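You operate a simulated robot arm through the tools that you are given. There is no shell and no other tool. Be economical: measure what you need, move in short steps, check, and stop when the job is done.

You run a simulated robot arm. Do the job below in one go: nothing can be reset, and whatever is moved stays where it is left.

Task
Water the blue pot up to its line and brush the spilt soil off the bench.
Fine: put the can and the red brush back; the other pots stay dry.
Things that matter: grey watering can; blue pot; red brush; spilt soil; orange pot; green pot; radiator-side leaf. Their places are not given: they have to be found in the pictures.

Only the result counts: the job must be done as asked and must still hold three seconds after the hand-in. Knocking over, shifting, dropping, spilling or breaking anything else fails it.

Robot
A 6-joint arm with a two-finger parallel gripper, fixed in place. Base frame: the origin is at the foot of the arm, x ahead of it, y to its left, z up. Lengths are in m, angles in degrees, forces in N, time in s.
With the tool pointing down near the work surface it reaches from about 0.4 to 0.86 m from the base axis. Its first joint turns from -115.0 to 115.0 degrees. Payload 4.2 kg.
The TCP is the grasp point between the finger pads, 0.023 m short of the fingertips. In the tool frame z runs along the fingers and y along their closing line. The gripper opens to 0.094 m. The fingers are 0.038 m wide and 0.01 m thick; the gripper's body (0.054 by 0.096 m) begins 0.039 m behind the TCP.
Orientation is told as [roll, pitch, yaw] about the base's x, y, z axes, in that order, counted from this pose: with the fingers straight down and closing along the base's y, the tool's x points along the base's -x, its y along +y and its z along -z.

Tools
- The arm moves only by the tool arm_command. Its argument "targets" is text: rows parted by semicolons, each of 7 numbers parted by spaces: the shift along the tool's x, y, z in units of 20 mm (1.0 is 20 mm), then the turn, a rotation vector about the tool's x, y, z in units of 6 degrees (1.0 is 6 degrees), then the gripper command, from -1 (shut) to 1 (fully open), values between in proportion. In form: dx dy dz wx wy wz hand; .... A call has 1 to 10 rows; each row shifts and turns the commanded pose from where the row before left it, along the tool's axes as they then stand. A call with a number of a shift or a turn outside -1 to 1 is refused whole. A row lasts 0.2 s, in which the tool goes at most 0.05 m and 8.6 degrees; a call with a longer step from one row to the next is refused whole, and so is a gripper value outside its range. Where a pose cannot be reached the arm comes as near as it can. A force on the tool above 90 N (or 10 N above the force at the start of the call, whichever is more), or a blocked arm, ends the call early, and 0.2 s more pass. Each finger travels about 0.108 m/s and halts on what it meets, pressing with about 28 N; the grip force reading is that of the motor and also rises with nothing between the fingers. The clock runs only during rows and for 0.2 s after the last one: add rows that do not move to give the fingers time. The reply holds the time, the measured pose of the TCP, the force on the tool along the base axes, the opening and the grip force, in the units named above and with some noise.
- Cameras (640 x 400 px; columns grow to the right, rows downward): "scene" is now at [0.2284, 0.1758, 1.1525]; the picture's right is [-0.24, -0.97, 0.00], its down [-0.70, 0.17, -0.69] and it looks along [0.67, -0.17, -0.72] (base axes); focal length 297 px, centre (320, 200). "wrist" rides on the gripper at [0.086, 0.016, -0.074] in the tool frame; the picture's right is [-0.18, 0.98, 0.00], its down [-0.58, -0.11, -0.81] and it looks along [-0.79, -0.15, 0.59] (tool axes); focal length 243 px, centre (320, 200).
- grab_frame(camera): a new picture of that camera. The clock stands still meanwhile.
- move_column(by): slides the trunk up (or, below 0, down) by that many m; the arm and the scene camera ride with it, the base frame stays. It gives what a move gives, with no picture.
- turn_head(pan, tilt): turns the head with the scene camera to pan (to the left, within 80 degrees either way) and tilt (down, from -29 to 69), counted from straight ahead of the robot. It gives what a move gives.
- probe_pixels(camera, pixels): for up to 12 pixels [column, row] of the newest picture of that camera ("zoom" is the newest enlarged one), the place [x, y, z] in the base frame of the surface seen there, good to about 0.002 m. The clock stands still meanwhile.
- inspect(camera, box): a new picture of the part [left, top, right, bottom] of that camera's present view, enlarged. The clock stands still meanwhile.
- close_job(): hands the job in; it is judged then, once.

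Go step by step. Measure first, check grasps and placings, and put right what went wrong. The budget is 80 turns and 54 pictures, counting those below and the enlarged ones. Unless the task says otherwise, let go and move clear before handing in, and close with one line.

The tools are called after "Request:" as a command line: name --argument value ..., lists and objects as JSON in quotes. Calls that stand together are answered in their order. arm_command: Moves the arm, as the interface text tells. Its arguments: {"type":"object","properties":{"targets":{"type":"string"}},"required":["targets"]} The other tools are called the same way: move_column (by) slides the trunk up or down; turn_head (pan, tilt) turns the head that bears the scene camera; grab_frame (camera) takes a picture; probe_pixels (camera, pixels) gives the place of the surface under pixels of a picture; inspect (camera, box) takes an enlarged picture of a part of a camera's view; close_job () hands the job in.

At the start:

```text
time: 0.0
position: [0.5011, 0.0008, 0.9276]
orientation: [0.0, 0.1, 0.0]
ft_force: [0.3, 0.1, 0.8]
grip_width: 0.0939
grip_force: 0.0
trunk travel left (down, up): [-0.525, 0.465]
head pan, tilt: [-13.9, 46.4]
```

scene: 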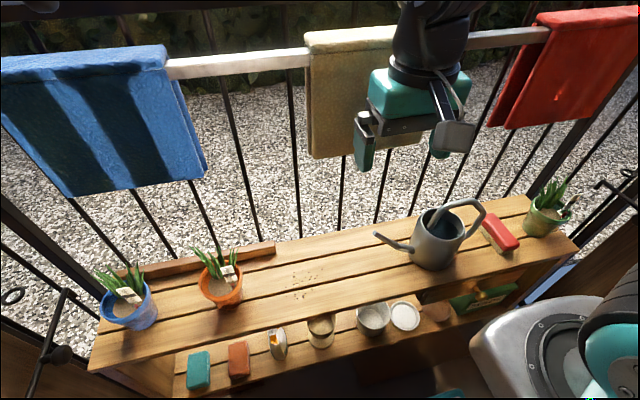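
wrist: 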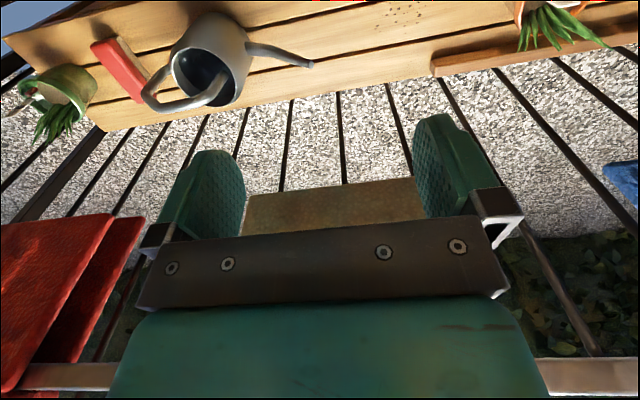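

The scene shows the blue pot at about (130,305), the orange pot (222,280), soil (308,275), the can (437,237), the red brush (500,233) and the green pot (545,210). I'll enlarge these and measure them.

Request:
inspect --camera "scene" --box '[360, 160, 600, 310]'

Request:
inspect --camera "scene" --box '[80, 220, 340, 382]'

Request:
probe_pixels --camera "scene" --pixels '[[308, 275], [130, 312], [222, 283], [345, 260], [500, 233], [437, 260], [380, 235], [470, 203], [95, 360], [580, 250], [525, 197], [200, 260]]'

```text
2.67 times, centred on (480, 235) of scene
```

zoom: 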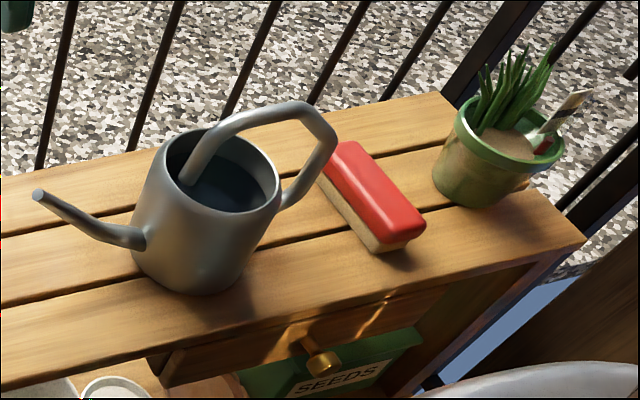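

```text
2.46 times, centred on (210, 301) of scene
```

zoom: 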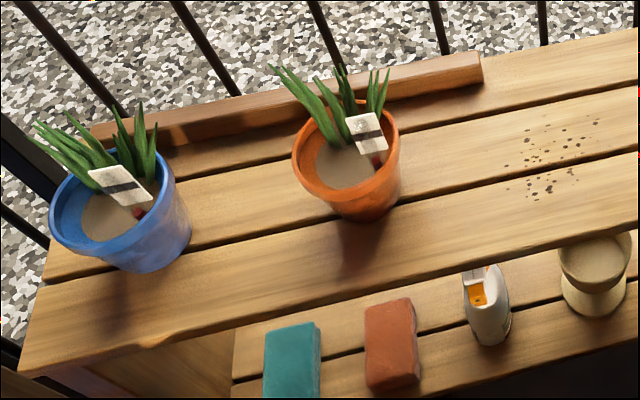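

```text
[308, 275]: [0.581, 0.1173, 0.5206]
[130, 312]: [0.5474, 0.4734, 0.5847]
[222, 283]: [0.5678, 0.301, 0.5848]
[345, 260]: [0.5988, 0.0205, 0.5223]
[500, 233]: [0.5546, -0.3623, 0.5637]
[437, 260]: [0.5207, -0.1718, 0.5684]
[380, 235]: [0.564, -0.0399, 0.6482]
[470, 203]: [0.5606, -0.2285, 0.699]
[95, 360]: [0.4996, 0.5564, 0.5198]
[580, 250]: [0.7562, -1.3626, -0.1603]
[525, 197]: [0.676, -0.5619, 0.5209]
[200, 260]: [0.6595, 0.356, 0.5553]
```

The pots carry tags with a black line. I'll look closer at the blue pot, the spill and the can.

Request:
inspect --camera "scene" --box '[85, 250, 175, 340]'

Request:
inspect --camera "scene" --box '[270, 240, 350, 310]'

Request:
inspect --camera "scene" --box '[365, 185, 525, 285]'

Request:
probe_pixels --camera "zoom" --pixels '[[52, 203], [60, 200], [170, 220], [340, 110], [400, 80], [456, 90], [480, 120], [415, 200], [380, 130], [270, 200], [300, 370], [190, 340]]'

```text
4.44 times, centred on (130, 295) of scene
```

zoom: 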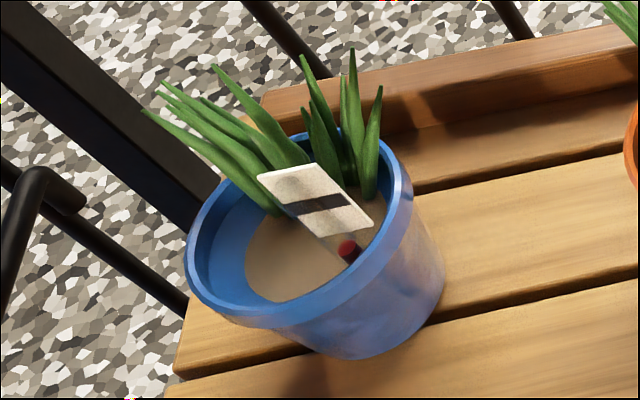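

```text
5.71 times, centred on (310, 275) of scene
```

zoom: 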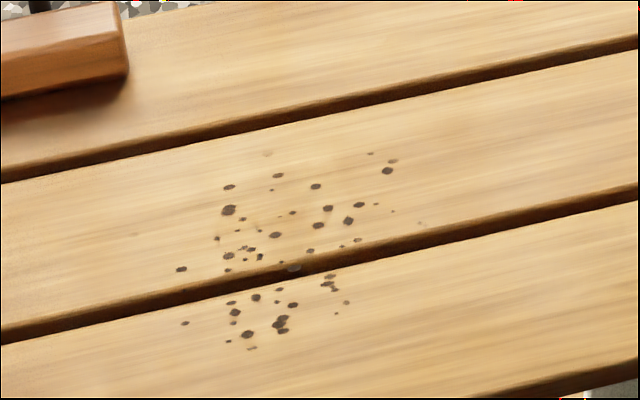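

```text
4.00 times, centred on (445, 235) of scene
```

zoom: 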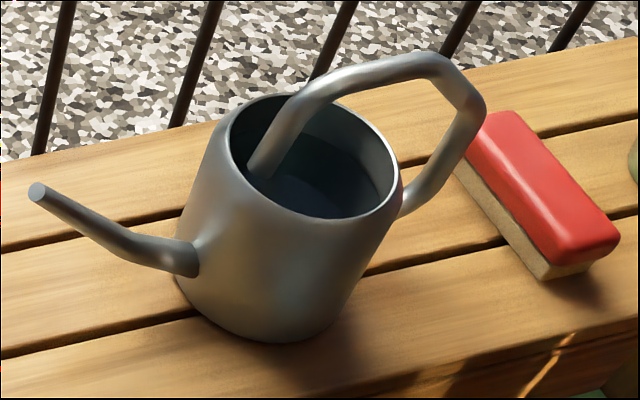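

```text
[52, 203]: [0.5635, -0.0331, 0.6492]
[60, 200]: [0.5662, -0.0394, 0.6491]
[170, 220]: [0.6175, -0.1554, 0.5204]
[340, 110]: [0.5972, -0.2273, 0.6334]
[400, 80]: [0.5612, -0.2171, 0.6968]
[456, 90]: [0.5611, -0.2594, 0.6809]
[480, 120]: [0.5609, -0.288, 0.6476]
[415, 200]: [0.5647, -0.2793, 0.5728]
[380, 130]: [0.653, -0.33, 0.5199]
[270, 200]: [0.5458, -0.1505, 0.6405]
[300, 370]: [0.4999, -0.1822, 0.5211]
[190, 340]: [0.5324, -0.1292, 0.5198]
```

The can's handle lies in the plane x≈0.561 with the spout along +y (tip near y=-0.035, z=0.649). I'll look to both sides for the leaf and anything else in the way.

Request:
probe_pixels --camera "zoom" --pixels '[[265, 155], [290, 115], [325, 82], [365, 65], [430, 62], [470, 95], [500, 118], [615, 225], [545, 262], [465, 160], [585, 262], [320, 185]]'

Request:
turn_head --pan -50 --tilt 50

Request:
grab_frame --camera "scene"

Request:
turn_head --pan 25 --tilt 55

Request:
grab_frame --camera "scene"

```text
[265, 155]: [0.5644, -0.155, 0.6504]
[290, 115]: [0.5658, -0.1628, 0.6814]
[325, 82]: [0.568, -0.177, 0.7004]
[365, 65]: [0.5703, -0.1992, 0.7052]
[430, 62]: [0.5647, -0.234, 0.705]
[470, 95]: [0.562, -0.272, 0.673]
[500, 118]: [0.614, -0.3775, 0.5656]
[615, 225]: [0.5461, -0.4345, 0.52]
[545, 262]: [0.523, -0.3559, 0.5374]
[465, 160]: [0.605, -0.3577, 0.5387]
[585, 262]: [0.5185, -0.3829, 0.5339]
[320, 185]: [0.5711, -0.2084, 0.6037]
```

```text
time: 1.0
position: [0.5025, -0.0006, 0.9253]
orientation: [0.0, 0.0, -0.1]
ft_force: [-0.5, -0.1, 0.9]
grip_width: 0.0939
grip_force: 0.1
trunk travel left (down, up): [-0.525, 0.465]
head pan, tilt: [-50.0, 50.0]
```

```text
46 pictures are left
```

scene: 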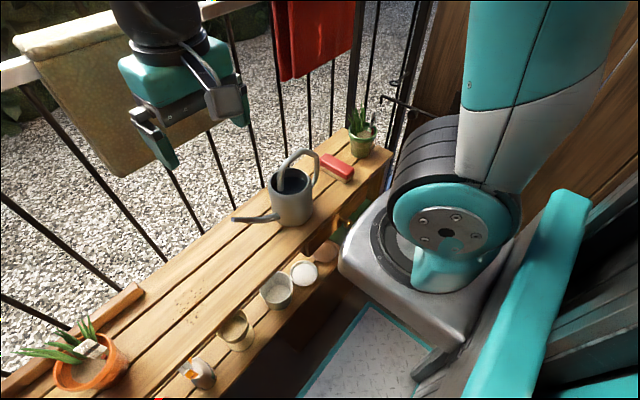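

```text
time: 2.5
position: [0.5031, -0.0004, 0.9258]
orientation: [-0.1, -0.1, 0.0]
ft_force: [-0.2, 0.5, -0.4]
grip_width: 0.0938
grip_force: 0.0
trunk travel left (down, up): [-0.525, 0.465]
head pan, tilt: [25.0, 55.0]
```

```text
45 pictures are left
```

scene: 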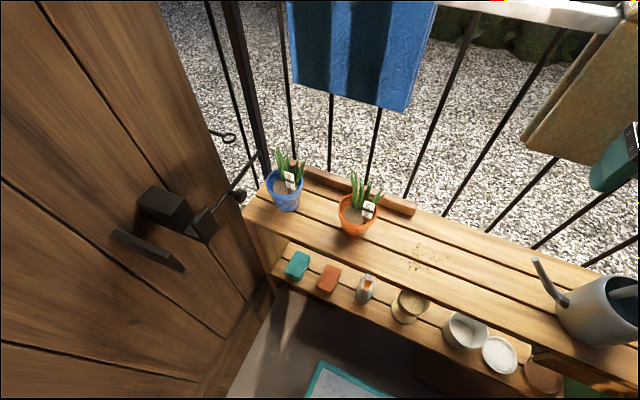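

A door with a handle stands to the left of the blue pot, so I measure that, the pot rims, leaf tops, back edge and rail.

Request:
inspect --camera "scene" --box '[230, 130, 440, 261]'

Request:
probe_pixels --camera "zoom" --pixels '[[116, 140], [222, 130], [165, 182], [180, 120], [140, 55], [225, 85], [335, 215], [440, 215], [390, 255], [385, 130], [470, 200], [555, 255]]'

Request:
probe_pixels --camera "scene" --pixels '[[180, 215], [190, 250], [239, 196], [208, 240], [255, 100], [470, 3], [410, 245], [360, 85], [411, 214], [418, 262], [575, 265], [470, 272]]'

```text
3.05 times, centred on (335, 196) of scene
```

zoom: 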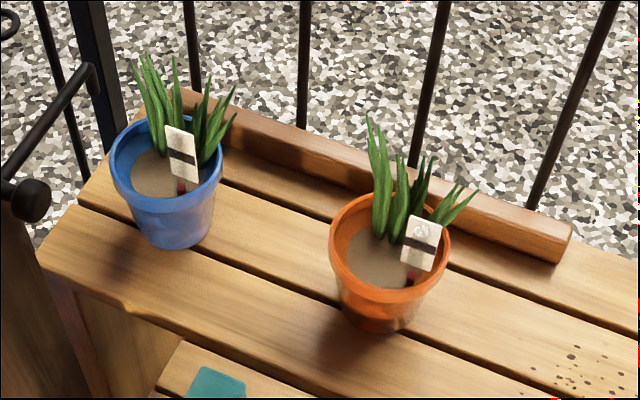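

```text
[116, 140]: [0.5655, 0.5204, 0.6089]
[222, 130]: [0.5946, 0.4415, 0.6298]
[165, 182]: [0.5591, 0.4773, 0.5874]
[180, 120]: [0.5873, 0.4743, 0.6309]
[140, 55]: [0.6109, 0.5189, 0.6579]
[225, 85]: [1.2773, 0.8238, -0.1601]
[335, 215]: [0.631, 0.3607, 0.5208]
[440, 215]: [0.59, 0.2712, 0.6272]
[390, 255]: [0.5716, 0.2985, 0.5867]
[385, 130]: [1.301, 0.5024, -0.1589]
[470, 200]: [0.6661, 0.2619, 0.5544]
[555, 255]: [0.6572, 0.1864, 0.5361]
```

```text
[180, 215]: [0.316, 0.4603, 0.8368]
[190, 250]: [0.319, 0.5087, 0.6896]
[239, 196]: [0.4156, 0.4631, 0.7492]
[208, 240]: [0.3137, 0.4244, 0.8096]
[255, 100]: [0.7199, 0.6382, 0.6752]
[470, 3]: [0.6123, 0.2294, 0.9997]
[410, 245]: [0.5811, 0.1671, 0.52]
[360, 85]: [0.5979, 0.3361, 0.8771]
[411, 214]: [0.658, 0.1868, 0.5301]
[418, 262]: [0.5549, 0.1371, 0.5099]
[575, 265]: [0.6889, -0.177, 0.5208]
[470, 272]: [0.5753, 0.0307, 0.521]
```

The rail and towels may be close over the bench (blue towel at x≈0.598, z≈0.877), and the door hardware stands near (0.42,0.46,0.75). I'll look from the middle to measure these.

Request:
turn_head --pan 10 --tilt 35

Request:
grab_frame --camera "scene"

```text
time: 3.3
position: [0.5019, 0.0003, 0.9256]
orientation: [0.0, 0.0, 0.1]
ft_force: [-0.6, 0.1, 0.3]
grip_width: 0.0941
grip_force: 0.0
trunk travel left (down, up): [-0.525, 0.465]
head pan, tilt: [10.0, 35.0]
```

```text
43 pictures are left
```

scene: 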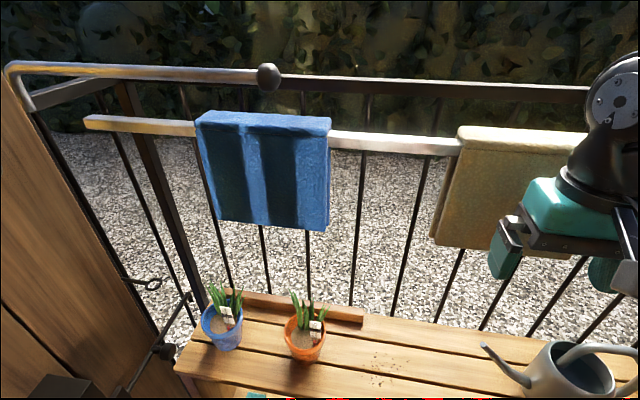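

Request:
probe_pixels --camera "scene" --pixels '[[100, 124], [160, 128], [208, 200], [300, 225], [325, 180], [390, 144], [440, 146], [450, 240], [470, 180], [268, 75], [400, 230], [235, 270]]'

Request:
probe_pixels --camera "scene" --pixels '[[165, 350], [60, 385], [125, 385], [152, 283], [185, 250], [30, 100], [100, 300], [500, 250], [590, 115], [20, 70], [450, 86], [355, 220]]'

```text
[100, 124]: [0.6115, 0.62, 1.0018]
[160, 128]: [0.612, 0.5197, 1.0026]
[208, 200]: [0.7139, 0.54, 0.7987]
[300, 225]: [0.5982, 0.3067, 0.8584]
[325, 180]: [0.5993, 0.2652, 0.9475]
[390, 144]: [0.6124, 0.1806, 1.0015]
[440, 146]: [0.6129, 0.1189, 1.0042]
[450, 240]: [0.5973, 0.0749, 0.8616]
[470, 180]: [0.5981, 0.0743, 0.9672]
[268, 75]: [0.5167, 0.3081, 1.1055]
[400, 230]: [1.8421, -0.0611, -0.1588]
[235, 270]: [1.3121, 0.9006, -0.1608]
```

```text
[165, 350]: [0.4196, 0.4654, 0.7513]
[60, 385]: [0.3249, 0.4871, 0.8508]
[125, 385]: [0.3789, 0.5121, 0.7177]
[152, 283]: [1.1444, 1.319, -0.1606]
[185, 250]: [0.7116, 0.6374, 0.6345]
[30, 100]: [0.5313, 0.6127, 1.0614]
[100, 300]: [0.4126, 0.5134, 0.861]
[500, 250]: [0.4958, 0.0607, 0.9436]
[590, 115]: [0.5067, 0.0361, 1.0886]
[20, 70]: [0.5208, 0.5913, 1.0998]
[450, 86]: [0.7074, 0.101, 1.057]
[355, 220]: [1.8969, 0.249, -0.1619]
```

Obstacles measured: the towels and rail are at x≥0.598 (z 0.86–1.0), and a rod runs at x≈0.52, z≈1.1, y>0.31. I will grip the can's handle with the fingers closing along x, so I turn the tool by +90° yaw first.

Request:
turn_head --pan -30 --tilt 40

Request:
arm_command --targets "0 0 0 0 0 -1 1;0 0 0 0 0 -1 1;0 0 0 0 0 -1 1;0 0 0 0 0 -1 1;0 0 0 0 0 -1 1;0 0 0 0 0 -1 1;0 0 0 0 0 -1 1;0 0 0 0 0 -1 1;0 0 0 0 0 -1 1;0 0 0 0 0 -1 1"

Request:
arm_command --targets "0 0 0 0 0 -1 1;0 0 0 0 0 -1 1;0 0 0 0 0 -1 1;0 0 0 0 0 -1 1;0 0 0 0 0 -1 1;1 0 0 0 0 0 1;1 0 0 0 0 0 1;1 0 0 0 0 0 1;1 0 0 0 0 0 1;1 0 0 0 0 0 1"

Request:
grab_frame --camera "scene"

```text
time: 4.4
position: [0.5029, -0.0008, 0.9265]
orientation: [0.0, 0.0, -0.1]
ft_force: [0.4, 0.1, 0.0]
grip_width: 0.0938
grip_force: 0.1
trunk travel left (down, up): [-0.525, 0.465]
head pan, tilt: [-30.0, 40.0]
```

```text
time: 6.6
position: [0.5027, -0.0, 0.9249]
orientation: [0.1, 0.0, 60.2]
ft_force: [0.0, 0.3, -0.4]
grip_width: 0.0941
grip_force: 0.1
trunk travel left (down, up): [-0.525, 0.465]
head pan, tilt: [-30.0, 40.0]
```

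```text
time: 8.8
position: [0.5029, -0.1004, 0.9274]
orientation: [0.1, 0.0, 90.1]
ft_force: [-0.4, 0.4, -0.9]
grip_width: 0.0939
grip_force: 0.1
trunk travel left (down, up): [-0.525, 0.465]
head pan, tilt: [-30.0, 40.0]
```

```text
42 pictures are left
```

scene: 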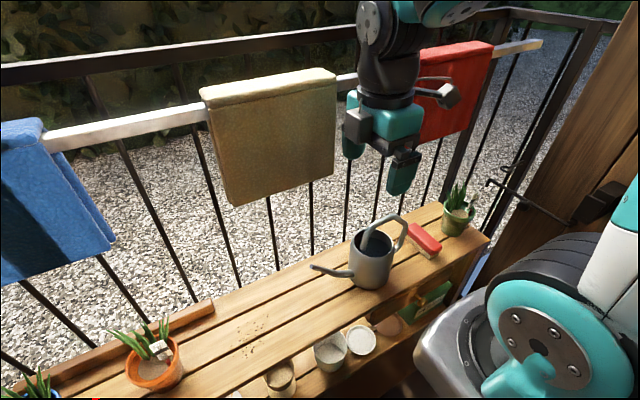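

The gripper has yawed and is clear of the rail. I move to a point above the handle top, lowering first, with a 15° backward lean.

Request:
arm_command --targets "1 0 1 0 0 0 1;1 0 1 0 0 0 1;1 0 1 0 0 0 1;1 0 1 0 0 0 1;1 0 1 0 0 0 1;1 0 1 0 0 0 1;0.9 -0.2 1 0 0 0 1;0 -1 0.25 0 0 0 1;0 -1 0 0 0 0 1;0 -1 0 0 0 0 1"

Request:
arm_command --targets "0 0 0 0 -1 0 1;0 0 0 0 -1 0 1;0 0 0 0 -0.5 0 1;0 0 0 0 0 0 1"

Request:
inspect --camera "scene" --box '[290, 60, 530, 300]'

Request:
grab_frame --camera "wrist"

```text
time: 11.0
position: [0.5681, -0.2385, 0.7816]
orientation: [0.1, 0.0, 89.9]
ft_force: [-0.4, 0.3, 0.0]
grip_width: 0.0938
grip_force: 0.0
trunk travel left (down, up): [-0.525, 0.465]
head pan, tilt: [-30.0, 40.0]
```

```text
time: 12.0
position: [0.5653, -0.2382, 0.7815]
orientation: [0.0, -14.9, 90.1]
ft_force: [0.1, 0.3, -0.5]
grip_width: 0.0938
grip_force: 0.1
trunk travel left (down, up): [-0.525, 0.465]
head pan, tilt: [-30.0, 40.0]
```

```text
1.67 times, centred on (410, 180) of scene
```

zoom: 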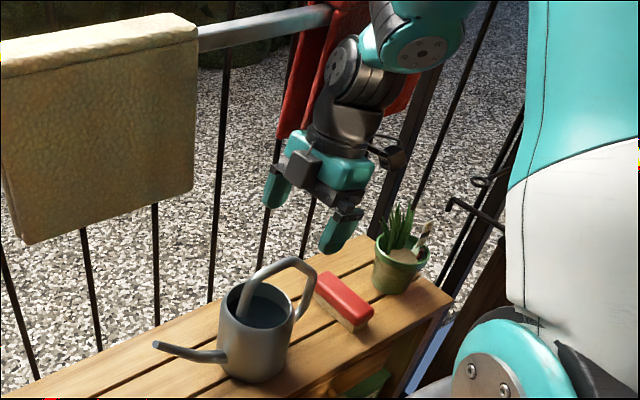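

```text
40 pictures are left
```

wrist: 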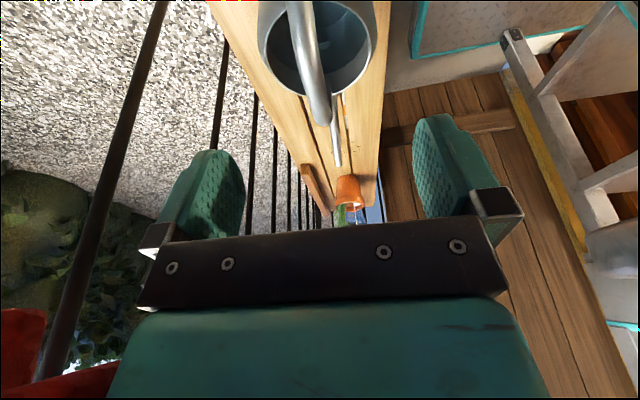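

The handle lies between the fingers (wrist picture, column ~310, with the fingers at 200 and 450). I advance 90 mm along the tool axis and look before closing.

Request:
arm_command --targets "0 0 1 0 0 0 1;0 0 1 0 0 0 1;0 0 1 0 0 0 1;0 0 1 0 0 0 1;0 0 0.5 0 0 0 1;0 0 0 0 0 0 1"

Request:
inspect --camera "scene" --box '[290, 120, 490, 300]'

```text
time: 13.4
position: [0.5657, -0.2148, 0.6945]
orientation: [0.1, -15.0, 90.0]
ft_force: [-0.7, -0.6, 0.7]
grip_width: 0.0939
grip_force: 0.1
trunk travel left (down, up): [-0.525, 0.465]
head pan, tilt: [-30.0, 40.0]
```

```text
2.22 times, centred on (390, 210) of scene
```

zoom: 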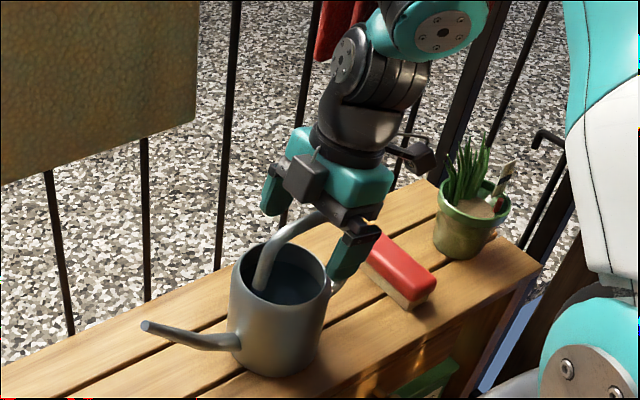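

The fingers straddle the handle top. I close gently and lift a little to check the hold.

Request:
arm_command --targets "0 0 0 0 0 0 0.6;0 0 0 0 0 0 0.2;0 0 0 0 0 0 -0.2;0 0 0 0 0 0 -0.5;0 0 0 0 0 0 -0.8;0 0 0 0 0 0 -1;0 0 0 0 0 0 -1;0 0 0 0 0 0 -1"

```text
time: 15.2
position: [0.5675, -0.2147, 0.6942]
orientation: [0.0, -15.0, 90.1]
ft_force: [3.9, -1.1, 2.9]
grip_width: 0.015
grip_force: 27.8
trunk travel left (down, up): [-0.525, 0.465]
head pan, tilt: [-30.0, 40.0]
```

The grip holds at 15 mm. I lift by 40 mm straight up and check.

Request:
arm_command --targets "-0.13 0 -0.483 0 0 0 -1;-0.13 0 -0.483 0 0 0 -1;-0.13 0 -0.483 0 0 0 -1;-0.13 0 -0.483 0 0 0 -1;0 0 0 0 0 0 -1"

Request:
inspect --camera "scene" --box '[290, 120, 490, 300]'

```text
time: 16.4
position: [0.5667, -0.2151, 0.7348]
orientation: [0.0, -15.1, 89.9]
ft_force: [-0.7, -0.4, -8.5]
grip_width: 0.0148
grip_force: 27.8
trunk travel left (down, up): [-0.525, 0.465]
head pan, tilt: [-30.0, 40.0]
```

```text
2.22 times, centred on (390, 210) of scene
```

zoom: 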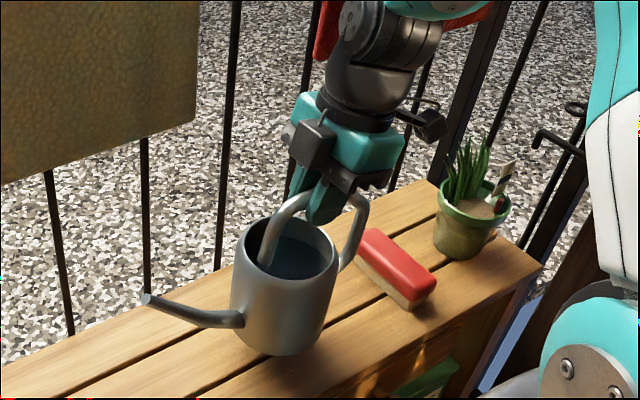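

The can hangs level (8.5 N). I raise it and draw it back towards x≈0.45, then carry it along +y.

Request:
arm_command --targets "-0.248 0.975 -0.926 0 0 0 -1;-0.248 0.975 -0.926 0 0 0 -1;-0.248 0.975 -0.926 0 0 0 -1;-0.248 0.975 -0.926 0 0 0 -1;-0.248 0.975 -0.926 0 0 0 -1;-0.248 0.975 -0.926 0 0 0 -1;-0.5 0 0.13 0 0 0 -1;-0.96 0 0.257 0 0 0 -1;-0.96 0 0.257 0 0 0 -1;-0.96 0 0.257 0 0 0 -1"

Request:
arm_command --targets "-0.96 0 0.257 0 0 0 -1;-0.96 0 0.257 0 0 0 -1;-0.96 0 0.257 0 0 0 -1;-0.96 0 0.257 0 0 0 -1;-0.96 0 0.257 0 0 0 -1;-0.96 0 0.257 0 0 0 -1;-0.96 0 0.257 0 0 0 -1;-0.96 0 0.257 0 0 0 -1;-0.96 0 0.257 0 0 0 -1;-0.96 0 0.257 0 0 0 -1"

Request:
arm_command --targets "0 0 0 0.259 0 0.966 -1;0 0 0 0.259 0 0.966 -1;0 0 0 0.259 0 0.966 -1;0 0 0 0.259 0 0.966 -1;0 0 0 0.259 0 0.966 -1;0 0 0 0.259 0 0.966 -1;0 0 0 0.173 0 0.647 -1;0 0 0 0 0 0 -1"

Request:
turn_head --pan 25 --tilt 45

Request:
grab_frame --camera "scene"

```text
time: 18.6
position: [0.456, -0.1477, 0.853]
orientation: [0.2, -14.9, 90.0]
ft_force: [-0.5, -0.1, -7.5]
grip_width: 0.0148
grip_force: 28.3
out of reach, approached as far as the arm can: row 10
trunk travel left (down, up): [-0.525, 0.465]
head pan, tilt: [-30.0, 40.0]
```

```text
time: 20.8
position: [0.4706, 0.0471, 0.858]
orientation: [0.0, -15.0, 90.0]
ft_force: [-0.7, -0.2, -8.5]
grip_width: 0.0149
grip_force: 27.9
out of reach, approached as far as the arm can: row 1, 2, 3
trunk travel left (down, up): [-0.525, 0.465]
head pan, tilt: [-30.0, 40.0]
```

```text
time: 22.6
position: [0.4719, 0.0487, 0.8604]
orientation: [0.0, -14.9, 49.9]
ft_force: [0.4, 0.2, -6.6]
grip_width: 0.0148
grip_force: 28.2
trunk travel left (down, up): [-0.525, 0.465]
head pan, tilt: [-30.0, 40.0]
```

```text
time: 23.8
position: [0.4726, 0.0485, 0.8601]
orientation: [0.0, -14.8, 50.0]
ft_force: [-0.1, 0.1, -7.2]
grip_width: 0.0146
grip_force: 27.9
trunk travel left (down, up): [-0.525, 0.465]
head pan, tilt: [25.0, 45.0]
```

```text
37 pictures are left
```

scene: 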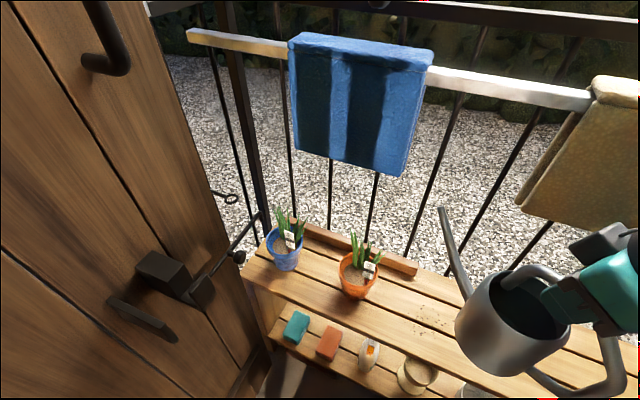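

The can is level at (0.472,0.049), now yawed, with its spout tip at (447,210). I carry it to the blue pot with the tip well above the rim.

Request:
arm_command --targets "-0.807 0.884 0.258 0 0 0 -1;-0.807 0.884 0.258 0 0 0 -1;-0.807 0.884 0.258 0 0 0 -1;-0.807 0.884 0.258 0 0 0 -1;-0.807 0.884 0.258 0 0 0 -1;-0.807 0.884 0.258 0 0 0 -1;-0.807 0.884 0.258 0 0 0 -1;-0.807 0.884 0.258 0 0 0 -1;-0.807 0.884 0.258 0 0 0 -1"

Request:
arm_command --targets "-0.807 0.884 0.258 0 0 0 -1;-0.807 0.884 0.258 0 0 0 -1;-0.807 0.884 0.258 0 0 0 -1;0 0 0 0 0 0 -1"

Request:
grab_frame --camera "scene"

Request:
grab_frame --camera "wrist"

```text
time: 25.8
position: [0.4449, 0.2664, 0.8512]
orientation: [0.0, -14.8, 50.0]
ft_force: [-0.3, -0.6, -7.2]
grip_width: 0.0147
grip_force: 27.4
trunk travel left (down, up): [-0.525, 0.465]
head pan, tilt: [25.0, 45.0]
```

```text
time: 26.8
position: [0.4374, 0.3398, 0.849]
orientation: [0.0, -14.9, 50.1]
ft_force: [0.1, -0.4, -7.8]
grip_width: 0.0146
grip_force: 27.8
trunk travel left (down, up): [-0.525, 0.465]
head pan, tilt: [25.0, 45.0]
```

```text
36 pictures are left
```

scene: 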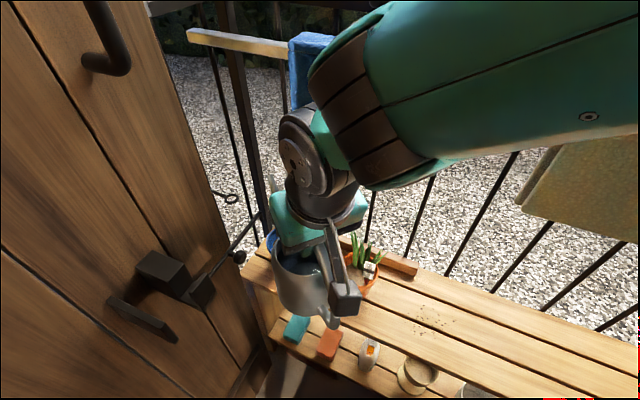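

```text
35 pictures are left
```

wrist: 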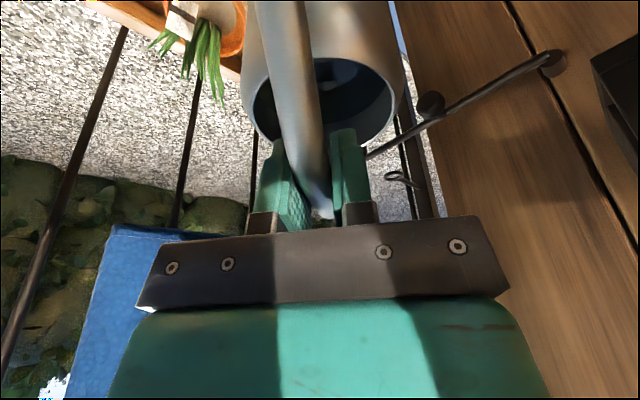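

The arm hides most of the blue pot. I'll zoom in at (270,220) to see what remains visible.

Request:
inspect --camera "scene" --box '[220, 150, 380, 250]'

Request:
probe_pixels --camera "zoom" --pixels '[[210, 180], [205, 120], [190, 360], [185, 340], [215, 150], [200, 90]]'

```text
4.00 times, centred on (300, 200) of scene
```

zoom: 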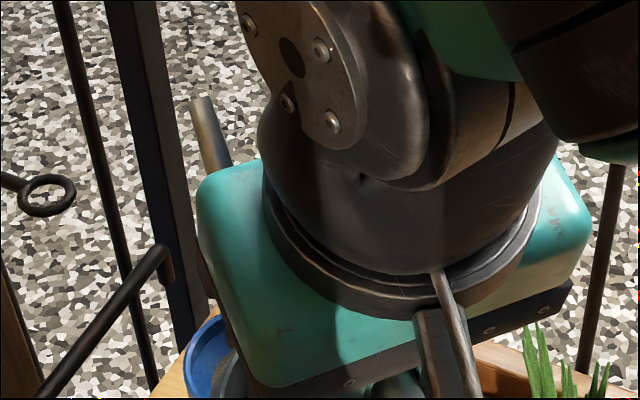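

```text
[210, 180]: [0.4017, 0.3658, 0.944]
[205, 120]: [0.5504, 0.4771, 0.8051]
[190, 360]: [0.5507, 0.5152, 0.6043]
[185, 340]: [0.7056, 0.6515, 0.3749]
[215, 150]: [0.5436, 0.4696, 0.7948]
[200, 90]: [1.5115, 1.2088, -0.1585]
```

The tip is measured at (0.551,0.478,0.806), as I predicted. I swing the can about its tip so the spout runs more along +y, which should open the camera's view of the pot.

Request:
arm_command --targets "-0.195 0 -0.7245 0 0 0 -1;-0.195 0 -0.7245 0 0 0 -1;0 -0.796 0 -0.216 0 -0.806 -1;0 -0.796 0 -0.216 0 -0.806 -1;0 -0.796 0 -0.216 0 -0.806 -1;0 -0.796 0 -0.216 0 -0.806 -1;0 -0.796 0 -0.216 0 -0.806 -1;0 0 0 0 0 0 -1"

Request:
inspect --camera "scene" --box '[200, 120, 440, 320]'

```text
time: 28.6
position: [0.5059, 0.3003, 0.8784]
orientation: [0.0, -15.0, 75.2]
ft_force: [-0.3, -0.4, -7.7]
grip_width: 0.0148
grip_force: 27.7
trunk travel left (down, up): [-0.525, 0.465]
head pan, tilt: [25.0, 45.0]
```

```text
2.00 times, centred on (320, 220) of scene
```

zoom: 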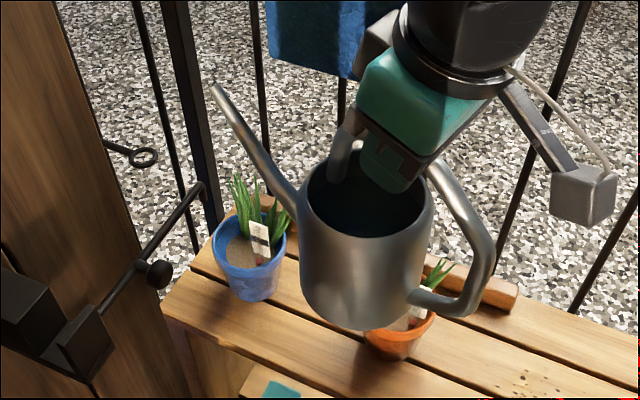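

Now the blue pot and spout tip (212,87) are both visible. I measure the tip, rim and leaf heights.

Request:
probe_pixels --camera "zoom" --pixels '[[213, 90], [213, 255], [286, 232], [246, 270], [240, 180], [262, 190], [255, 215], [262, 255], [240, 250], [440, 265], [448, 265], [225, 245]]'

Request:
inspect --camera "scene" --box '[295, 195, 360, 275]'

```text
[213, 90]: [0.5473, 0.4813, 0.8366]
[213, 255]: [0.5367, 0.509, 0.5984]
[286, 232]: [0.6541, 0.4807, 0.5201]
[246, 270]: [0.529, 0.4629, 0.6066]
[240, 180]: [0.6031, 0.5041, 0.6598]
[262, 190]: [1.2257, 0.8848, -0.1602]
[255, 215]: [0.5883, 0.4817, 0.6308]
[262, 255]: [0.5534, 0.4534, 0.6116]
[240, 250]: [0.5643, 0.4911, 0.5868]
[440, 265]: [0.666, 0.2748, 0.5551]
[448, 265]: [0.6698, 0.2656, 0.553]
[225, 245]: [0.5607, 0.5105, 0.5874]
```

```text
5.00 times, centred on (328, 235) of scene
```

zoom: 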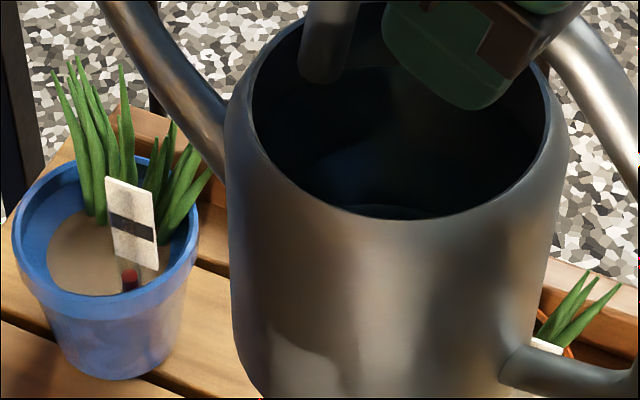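

The tag is a gauge: a clear stem with a red float at its foot and a black line above. I tilt the can 12° while lowering the tip to about (0.548,0.465,0.755).

Request:
arm_command --targets "0.17 0 0.7 0 0.67 0 -1;0.17 0 0.7 0 0.67 0 -1;0.17 0 0.7 0 0.66 0 -1;0 0 0 0 0 0 -1"

Request:
inspect --camera "scene" --box '[240, 150, 400, 310]'

Request:
probe_pixels --camera "zoom" --pixels '[[130, 140], [135, 150], [300, 330], [380, 340]]'

```text
time: 29.6
position: [0.5058, 0.2985, 0.8352]
orientation: [-0.1, -3.0, 75.0]
ft_force: [0.0, -0.7, -8.9]
grip_width: 0.0152
grip_force: 28.1
trunk travel left (down, up): [-0.525, 0.465]
head pan, tilt: [25.0, 45.0]
```

```text
2.50 times, centred on (320, 230) of scene
```

zoom: 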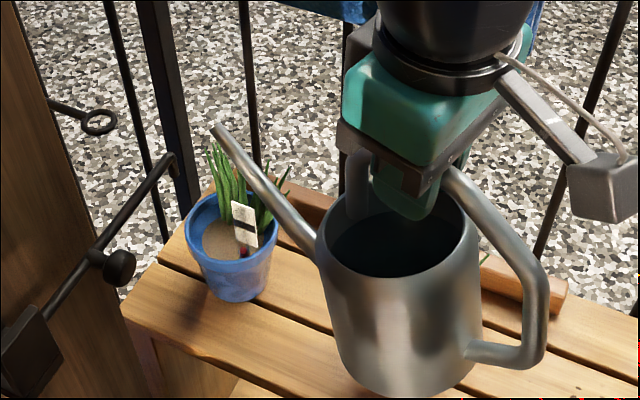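

```text
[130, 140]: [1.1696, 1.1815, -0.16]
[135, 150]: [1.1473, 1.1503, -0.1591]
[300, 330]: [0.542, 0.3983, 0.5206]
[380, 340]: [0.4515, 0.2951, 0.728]
```

The tip is over the pot and no water is flowing yet. I tilt 6° more about the tip and look.

Request:
arm_command --targets "-0.23 0 -0.44 0 0.5 0 -1;-0.23 0 -0.44 0 0.5 0 -1;0 0 0 0 0 0 -1"

Request:
inspect --camera "scene" --box '[260, 170, 340, 250]'

Request:
probe_pixels --camera "zoom" --pixels '[[125, 52], [130, 60]]'

```text
time: 30.4
position: [0.5071, 0.3067, 0.8542]
orientation: [0.0, 3.1, 75.1]
ft_force: [0.1, 0.0, -7.4]
grip_width: 0.0148
grip_force: 27.6
trunk travel left (down, up): [-0.525, 0.465]
head pan, tilt: [25.0, 45.0]
```

```text
5.00 times, centred on (300, 210) of scene
```

zoom: 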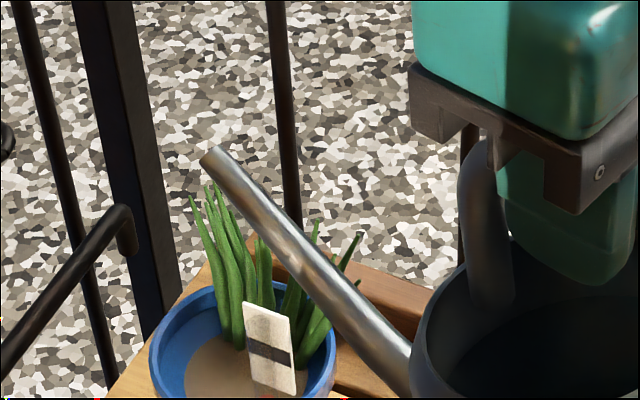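

```text
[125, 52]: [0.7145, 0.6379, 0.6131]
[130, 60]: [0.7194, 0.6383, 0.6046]
```

No flow yet at 18°. I tilt another 6°.

Request:
arm_command --targets "-0.23 0 -0.44 0 0.5 0 -1;-0.23 0 -0.44 0 0.5 0 -1"

Request:
inspect --camera "scene" --box '[260, 180, 340, 260]'

Request:
probe_pixels --camera "zoom" --pixels '[[212, 110], [220, 120], [245, 250], [210, 350]]'

```text
time: 31.0
position: [0.5059, 0.3063, 0.8692]
orientation: [0.4, 9.6, 75.4]
ft_force: [-7.2, -10.1, -14.4]
grip_width: 0.015
grip_force: 28.5
trunk travel left (down, up): [-0.525, 0.465]
head pan, tilt: [25.0, 45.0]
```

```text
5.00 times, centred on (300, 220) of scene
```

zoom: 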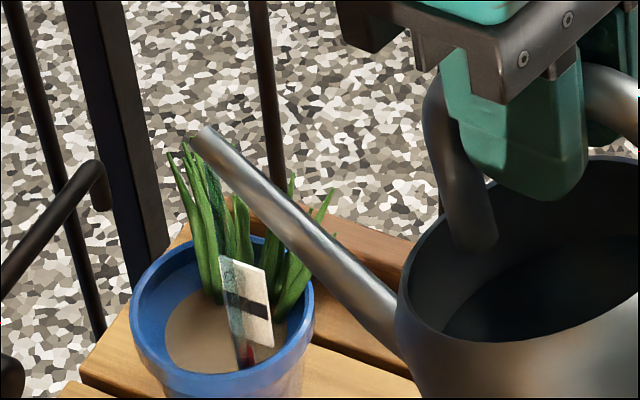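

```text
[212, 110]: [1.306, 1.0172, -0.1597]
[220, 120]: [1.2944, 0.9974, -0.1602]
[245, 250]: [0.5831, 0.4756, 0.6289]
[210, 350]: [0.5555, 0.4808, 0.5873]
```

Water has begun to run from the tip into the pot near (235,340), but the force reading (-7,-10,-14) shows a contact. I look at the wider picture before moving.

Request:
grab_frame --camera "scene"

Request:
probe_pixels --camera "scene" --pixels '[[301, 207], [303, 210], [330, 170], [340, 150], [345, 130], [350, 100], [330, 182], [400, 100], [390, 60], [340, 60], [318, 178], [360, 165]]'

```text
28 pictures are left
```

scene: 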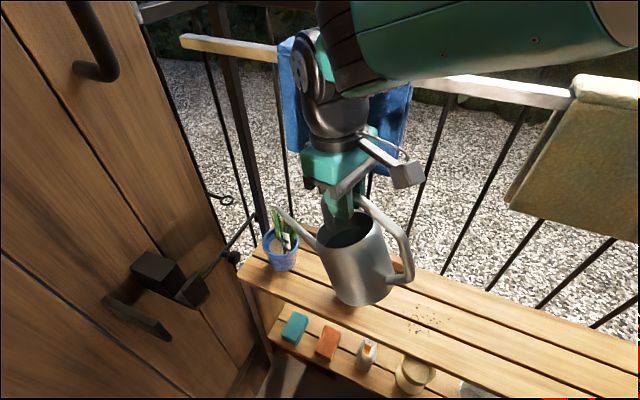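

```text
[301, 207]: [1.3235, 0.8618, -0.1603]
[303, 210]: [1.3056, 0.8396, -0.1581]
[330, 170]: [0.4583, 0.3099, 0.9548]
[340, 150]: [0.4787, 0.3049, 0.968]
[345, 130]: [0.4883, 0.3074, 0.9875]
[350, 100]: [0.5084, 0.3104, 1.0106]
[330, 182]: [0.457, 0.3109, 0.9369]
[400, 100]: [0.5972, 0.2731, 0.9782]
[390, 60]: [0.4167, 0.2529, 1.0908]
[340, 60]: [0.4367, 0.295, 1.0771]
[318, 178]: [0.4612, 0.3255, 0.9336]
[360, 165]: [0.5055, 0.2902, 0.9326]
```

The wrist is most likely touching the blue towel (its front at (0.508,0.310,1.01) plus the wrist depth comes near x=0.6). I reverse the tilt by 8° at once, which also stops the flow.

Request:
arm_command --targets "0.23 0 0.44 0 -0.5 0 -1;0.23 0 0.44 0 -0.5 0 -1;0.16 0 0.3 0 -0.34 0 -1;0 0 0 0 0 0 -1"

Request:
inspect --camera "scene" --box '[240, 20, 440, 280]'

Request:
probe_pixels --camera "scene" --pixels '[[290, 60], [292, 130], [395, 150], [400, 90], [285, 100], [300, 60], [345, 40], [325, 40]]'

```text
time: 32.0
position: [0.5083, 0.3021, 0.8478]
orientation: [0.1, 1.1, 75.0]
ft_force: [0.4, -0.2, -8.4]
grip_width: 0.0147
grip_force: 27.7
trunk travel left (down, up): [-0.525, 0.465]
head pan, tilt: [25.0, 45.0]
```

```text
1.54 times, centred on (340, 150) of scene
```

zoom: 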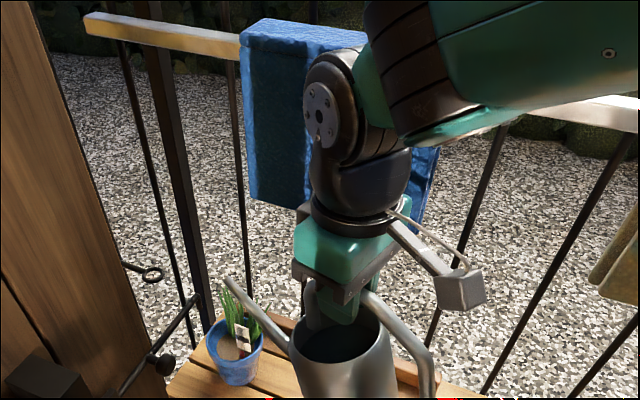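

```text
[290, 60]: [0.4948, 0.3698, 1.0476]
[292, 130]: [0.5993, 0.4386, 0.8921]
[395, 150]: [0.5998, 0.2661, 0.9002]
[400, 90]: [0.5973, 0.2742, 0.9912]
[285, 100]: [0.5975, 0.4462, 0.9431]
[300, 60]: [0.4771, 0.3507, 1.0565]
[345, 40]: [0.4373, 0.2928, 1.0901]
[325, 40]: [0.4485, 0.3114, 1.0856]
```

The contact is gone, and the towel and pot look untouched. I swing the can to a larger yaw (spout 30° off y), drop 36 mm away from the rod and towel, and keep the tip over the pot.

Request:
arm_command --targets "-0.07 0.75 0.6 0 0 0.833 -1;-0.07 0.75 0.6 0 0 0.833 -1;-0.07 0.75 0.6 0 0 0.834 -1;0 0 0 0 0 0 -1"

Request:
grab_frame --camera "scene"

Request:
inspect --camera "scene" --box '[250, 190, 330, 280]'

```text
time: 33.0
position: [0.4663, 0.3202, 0.8116]
orientation: [-0.2, 1.0, 60.0]
ft_force: [0.8, -0.4, -8.8]
grip_width: 0.0149
grip_force: 27.9
trunk travel left (down, up): [-0.525, 0.465]
head pan, tilt: [25.0, 45.0]
```

```text
26 pictures are left
```

scene: 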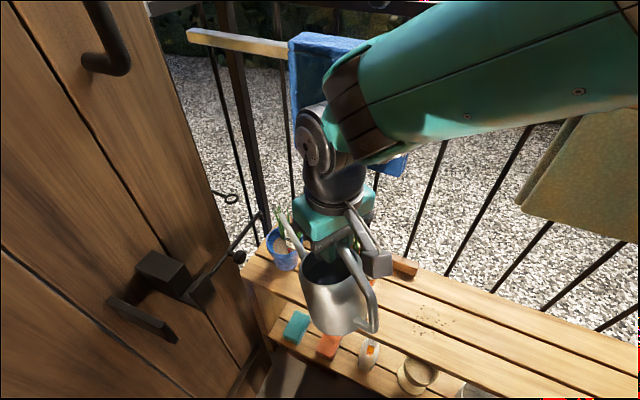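

```text
4.44 times, centred on (290, 235) of scene
```

zoom: 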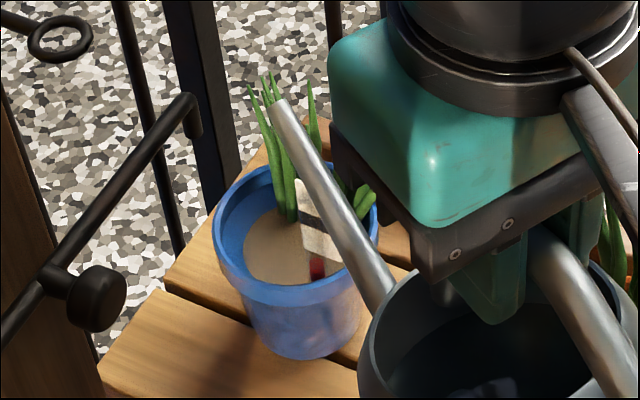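

The view is clear: pot, gauge and red float (316,268) are visible. I check the tip, then tilt 6° more about it.

Request:
probe_pixels --camera "zoom" --pixels '[[281, 112], [285, 120], [316, 268], [325, 235], [310, 195]]'

Request:
arm_command --targets "-0.23 0 -0.44 0 0.5 0 -1;-0.23 0 -0.44 0 0.5 0 -1"

Request:
inspect --camera "scene" --box '[250, 190, 330, 280]'

```text
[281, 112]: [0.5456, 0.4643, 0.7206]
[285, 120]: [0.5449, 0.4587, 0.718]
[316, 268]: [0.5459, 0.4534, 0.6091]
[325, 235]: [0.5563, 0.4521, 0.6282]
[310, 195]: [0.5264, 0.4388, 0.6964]
```

```text
time: 33.6
position: [0.47, 0.3288, 0.8291]
orientation: [-0.2, 7.0, 60.0]
ft_force: [-0.9, 0.2, -8.3]
grip_width: 0.0149
grip_force: 27.6
trunk travel left (down, up): [-0.525, 0.465]
head pan, tilt: [25.0, 45.0]
```

```text
4.44 times, centred on (290, 235) of scene
```

zoom: 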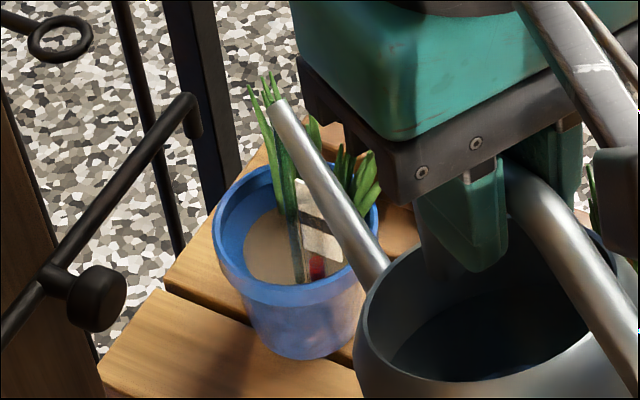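

A thin stream now falls from the tip, landing inside but near the front rim (300,280). I advance 18 mm along the spout direction to centre it, then hold briefly.

Request:
arm_command --targets "-0.89 0 -0.11 0 0 0 -1;0 0 0 0 0 0 -1"

Request:
inspect --camera "scene" --box '[250, 190, 330, 280]'

```text
time: 34.2
position: [0.4806, 0.3451, 0.8288]
orientation: [-0.2, 6.9, 60.1]
ft_force: [-0.5, -0.6, -7.2]
grip_width: 0.015
grip_force: 28.5
trunk travel left (down, up): [-0.525, 0.465]
head pan, tilt: [25.0, 45.0]
```

```text
4.44 times, centred on (290, 235) of scene
```

zoom: 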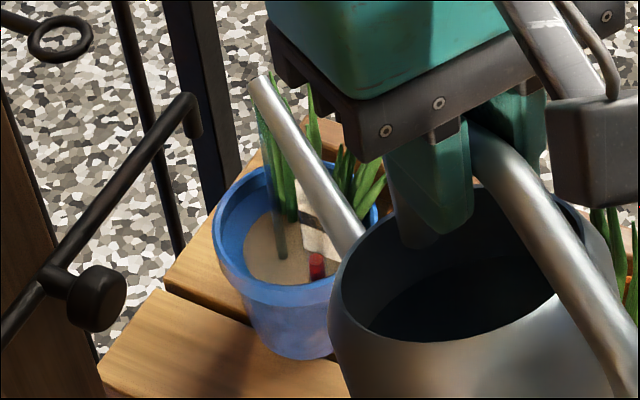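

The stream lands mid-soil (282,255) and the float is rising. I hold for 1 s and check.

Request:
arm_command --targets "0 0 0 0 0 0 -1;0 0 0 0 0 0 -1;0 0 0 0 0 0 -1;0 0 0 0 0 0 -1"

Request:
inspect --camera "scene" --box '[265, 210, 325, 270]'

```text
time: 35.2
position: [0.4788, 0.3454, 0.8288]
orientation: [-0.1, 6.9, 60.0]
ft_force: [-0.7, -0.5, -6.9]
grip_width: 0.0151
grip_force: 27.8
trunk travel left (down, up): [-0.525, 0.465]
head pan, tilt: [25.0, 45.0]
```

```text
6.67 times, centred on (295, 240) of scene
```

zoom: 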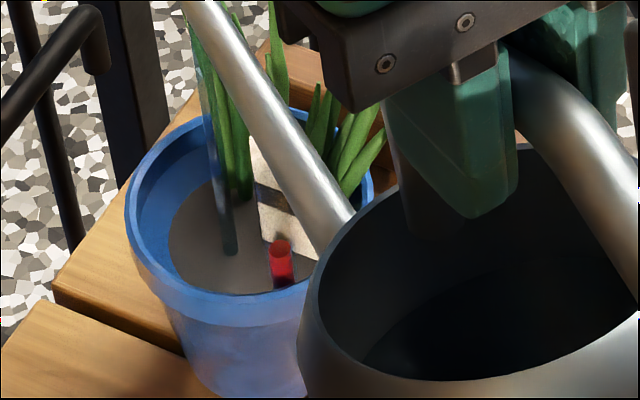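

The soil is darkening and the red column top (280,243) is climbing towards the black stripe (272,195). I hold 2 s more.

Request:
arm_command --targets "0 0 0 0 0 0 -1;0 0 0 0 0 0 -1;0 0 0 0 0 0 -1;0 0 0 0 0 0 -1;0 0 0 0 0 0 -1;0 0 0 0 0 0 -1;0 0 0 0 0 0 -1;0 0 0 0 0 0 -1;0 0 0 0 0 0 -1"

Request:
inspect --camera "scene" --box '[265, 210, 325, 270]'

Request:
probe_pixels --camera "zoom" --pixels '[[280, 230], [280, 245], [280, 265], [270, 195], [275, 203], [265, 185]]'

```text
time: 37.2
position: [0.479, 0.3454, 0.8294]
orientation: [-0.2, 7.1, 60.1]
ft_force: [0.4, 0.1, -8.2]
grip_width: 0.0148
grip_force: 28.0
trunk travel left (down, up): [-0.525, 0.465]
head pan, tilt: [25.0, 45.0]
```

```text
6.67 times, centred on (295, 240) of scene
```

zoom: 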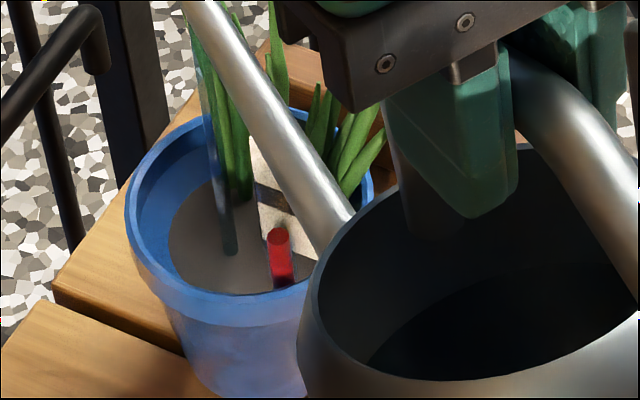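

```text
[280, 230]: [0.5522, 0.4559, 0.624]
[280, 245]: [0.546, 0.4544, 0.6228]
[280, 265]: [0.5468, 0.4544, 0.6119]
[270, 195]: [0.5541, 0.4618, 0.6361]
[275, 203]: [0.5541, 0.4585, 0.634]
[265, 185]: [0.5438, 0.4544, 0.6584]
```

The red top is now at z≈0.627 against the stripe at z≈0.633–0.637, rising about 3.5 mm/s. I hold about 1 s more.

Request:
arm_command --targets "0 0 0 0 0 0 -1;0 0 0 0 0 0 -1;0 0 0 0 0 0 -1;0 0 0 0 0 0 -1"

Request:
inspect --camera "scene" --box '[276, 224, 306, 254]'

Request:
probe_pixels --camera "zoom" --pixels '[[243, 240], [243, 250], [243, 265], [243, 280], [230, 180], [240, 200], [225, 160], [235, 215], [250, 190]]'

```text
time: 38.2
position: [0.4795, 0.3451, 0.8282]
orientation: [-0.2, 7.0, 60.0]
ft_force: [-0.2, 0.1, -8.1]
grip_width: 0.0147
grip_force: 28.3
trunk travel left (down, up): [-0.525, 0.465]
head pan, tilt: [25.0, 45.0]
```

```text
13.33 times, centred on (291, 239) of scene
```

zoom: 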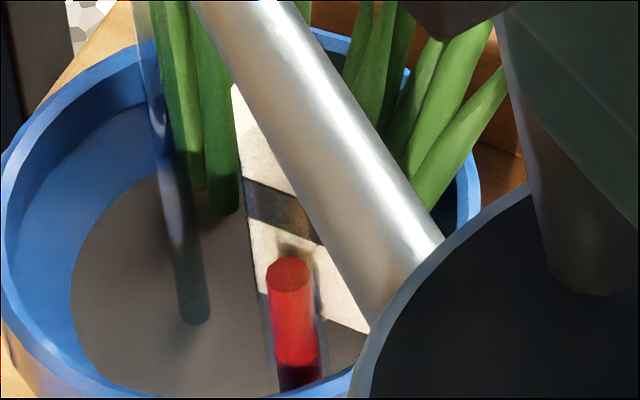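

```text
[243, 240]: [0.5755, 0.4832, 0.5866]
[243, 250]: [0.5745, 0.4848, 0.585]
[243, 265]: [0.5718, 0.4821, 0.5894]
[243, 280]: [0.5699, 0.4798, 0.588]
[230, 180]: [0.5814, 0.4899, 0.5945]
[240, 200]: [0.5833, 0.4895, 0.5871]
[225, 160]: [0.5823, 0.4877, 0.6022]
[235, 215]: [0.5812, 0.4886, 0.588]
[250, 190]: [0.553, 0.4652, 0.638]
```

Request:
probe_pixels --camera "zoom" --pixels '[[290, 268], [290, 290], [292, 310], [295, 340], [250, 182], [250, 200], [250, 217], [265, 188], [270, 226], [290, 200], [295, 235], [262, 280]]'

```text
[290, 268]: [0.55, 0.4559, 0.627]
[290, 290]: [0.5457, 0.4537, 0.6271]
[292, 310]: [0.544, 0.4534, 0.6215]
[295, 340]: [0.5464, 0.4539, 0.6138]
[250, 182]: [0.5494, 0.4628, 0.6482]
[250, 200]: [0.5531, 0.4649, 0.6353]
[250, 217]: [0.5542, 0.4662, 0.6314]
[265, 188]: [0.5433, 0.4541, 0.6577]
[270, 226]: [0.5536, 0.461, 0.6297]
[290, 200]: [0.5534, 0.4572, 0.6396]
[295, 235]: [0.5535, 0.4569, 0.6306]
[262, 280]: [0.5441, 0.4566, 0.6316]
```

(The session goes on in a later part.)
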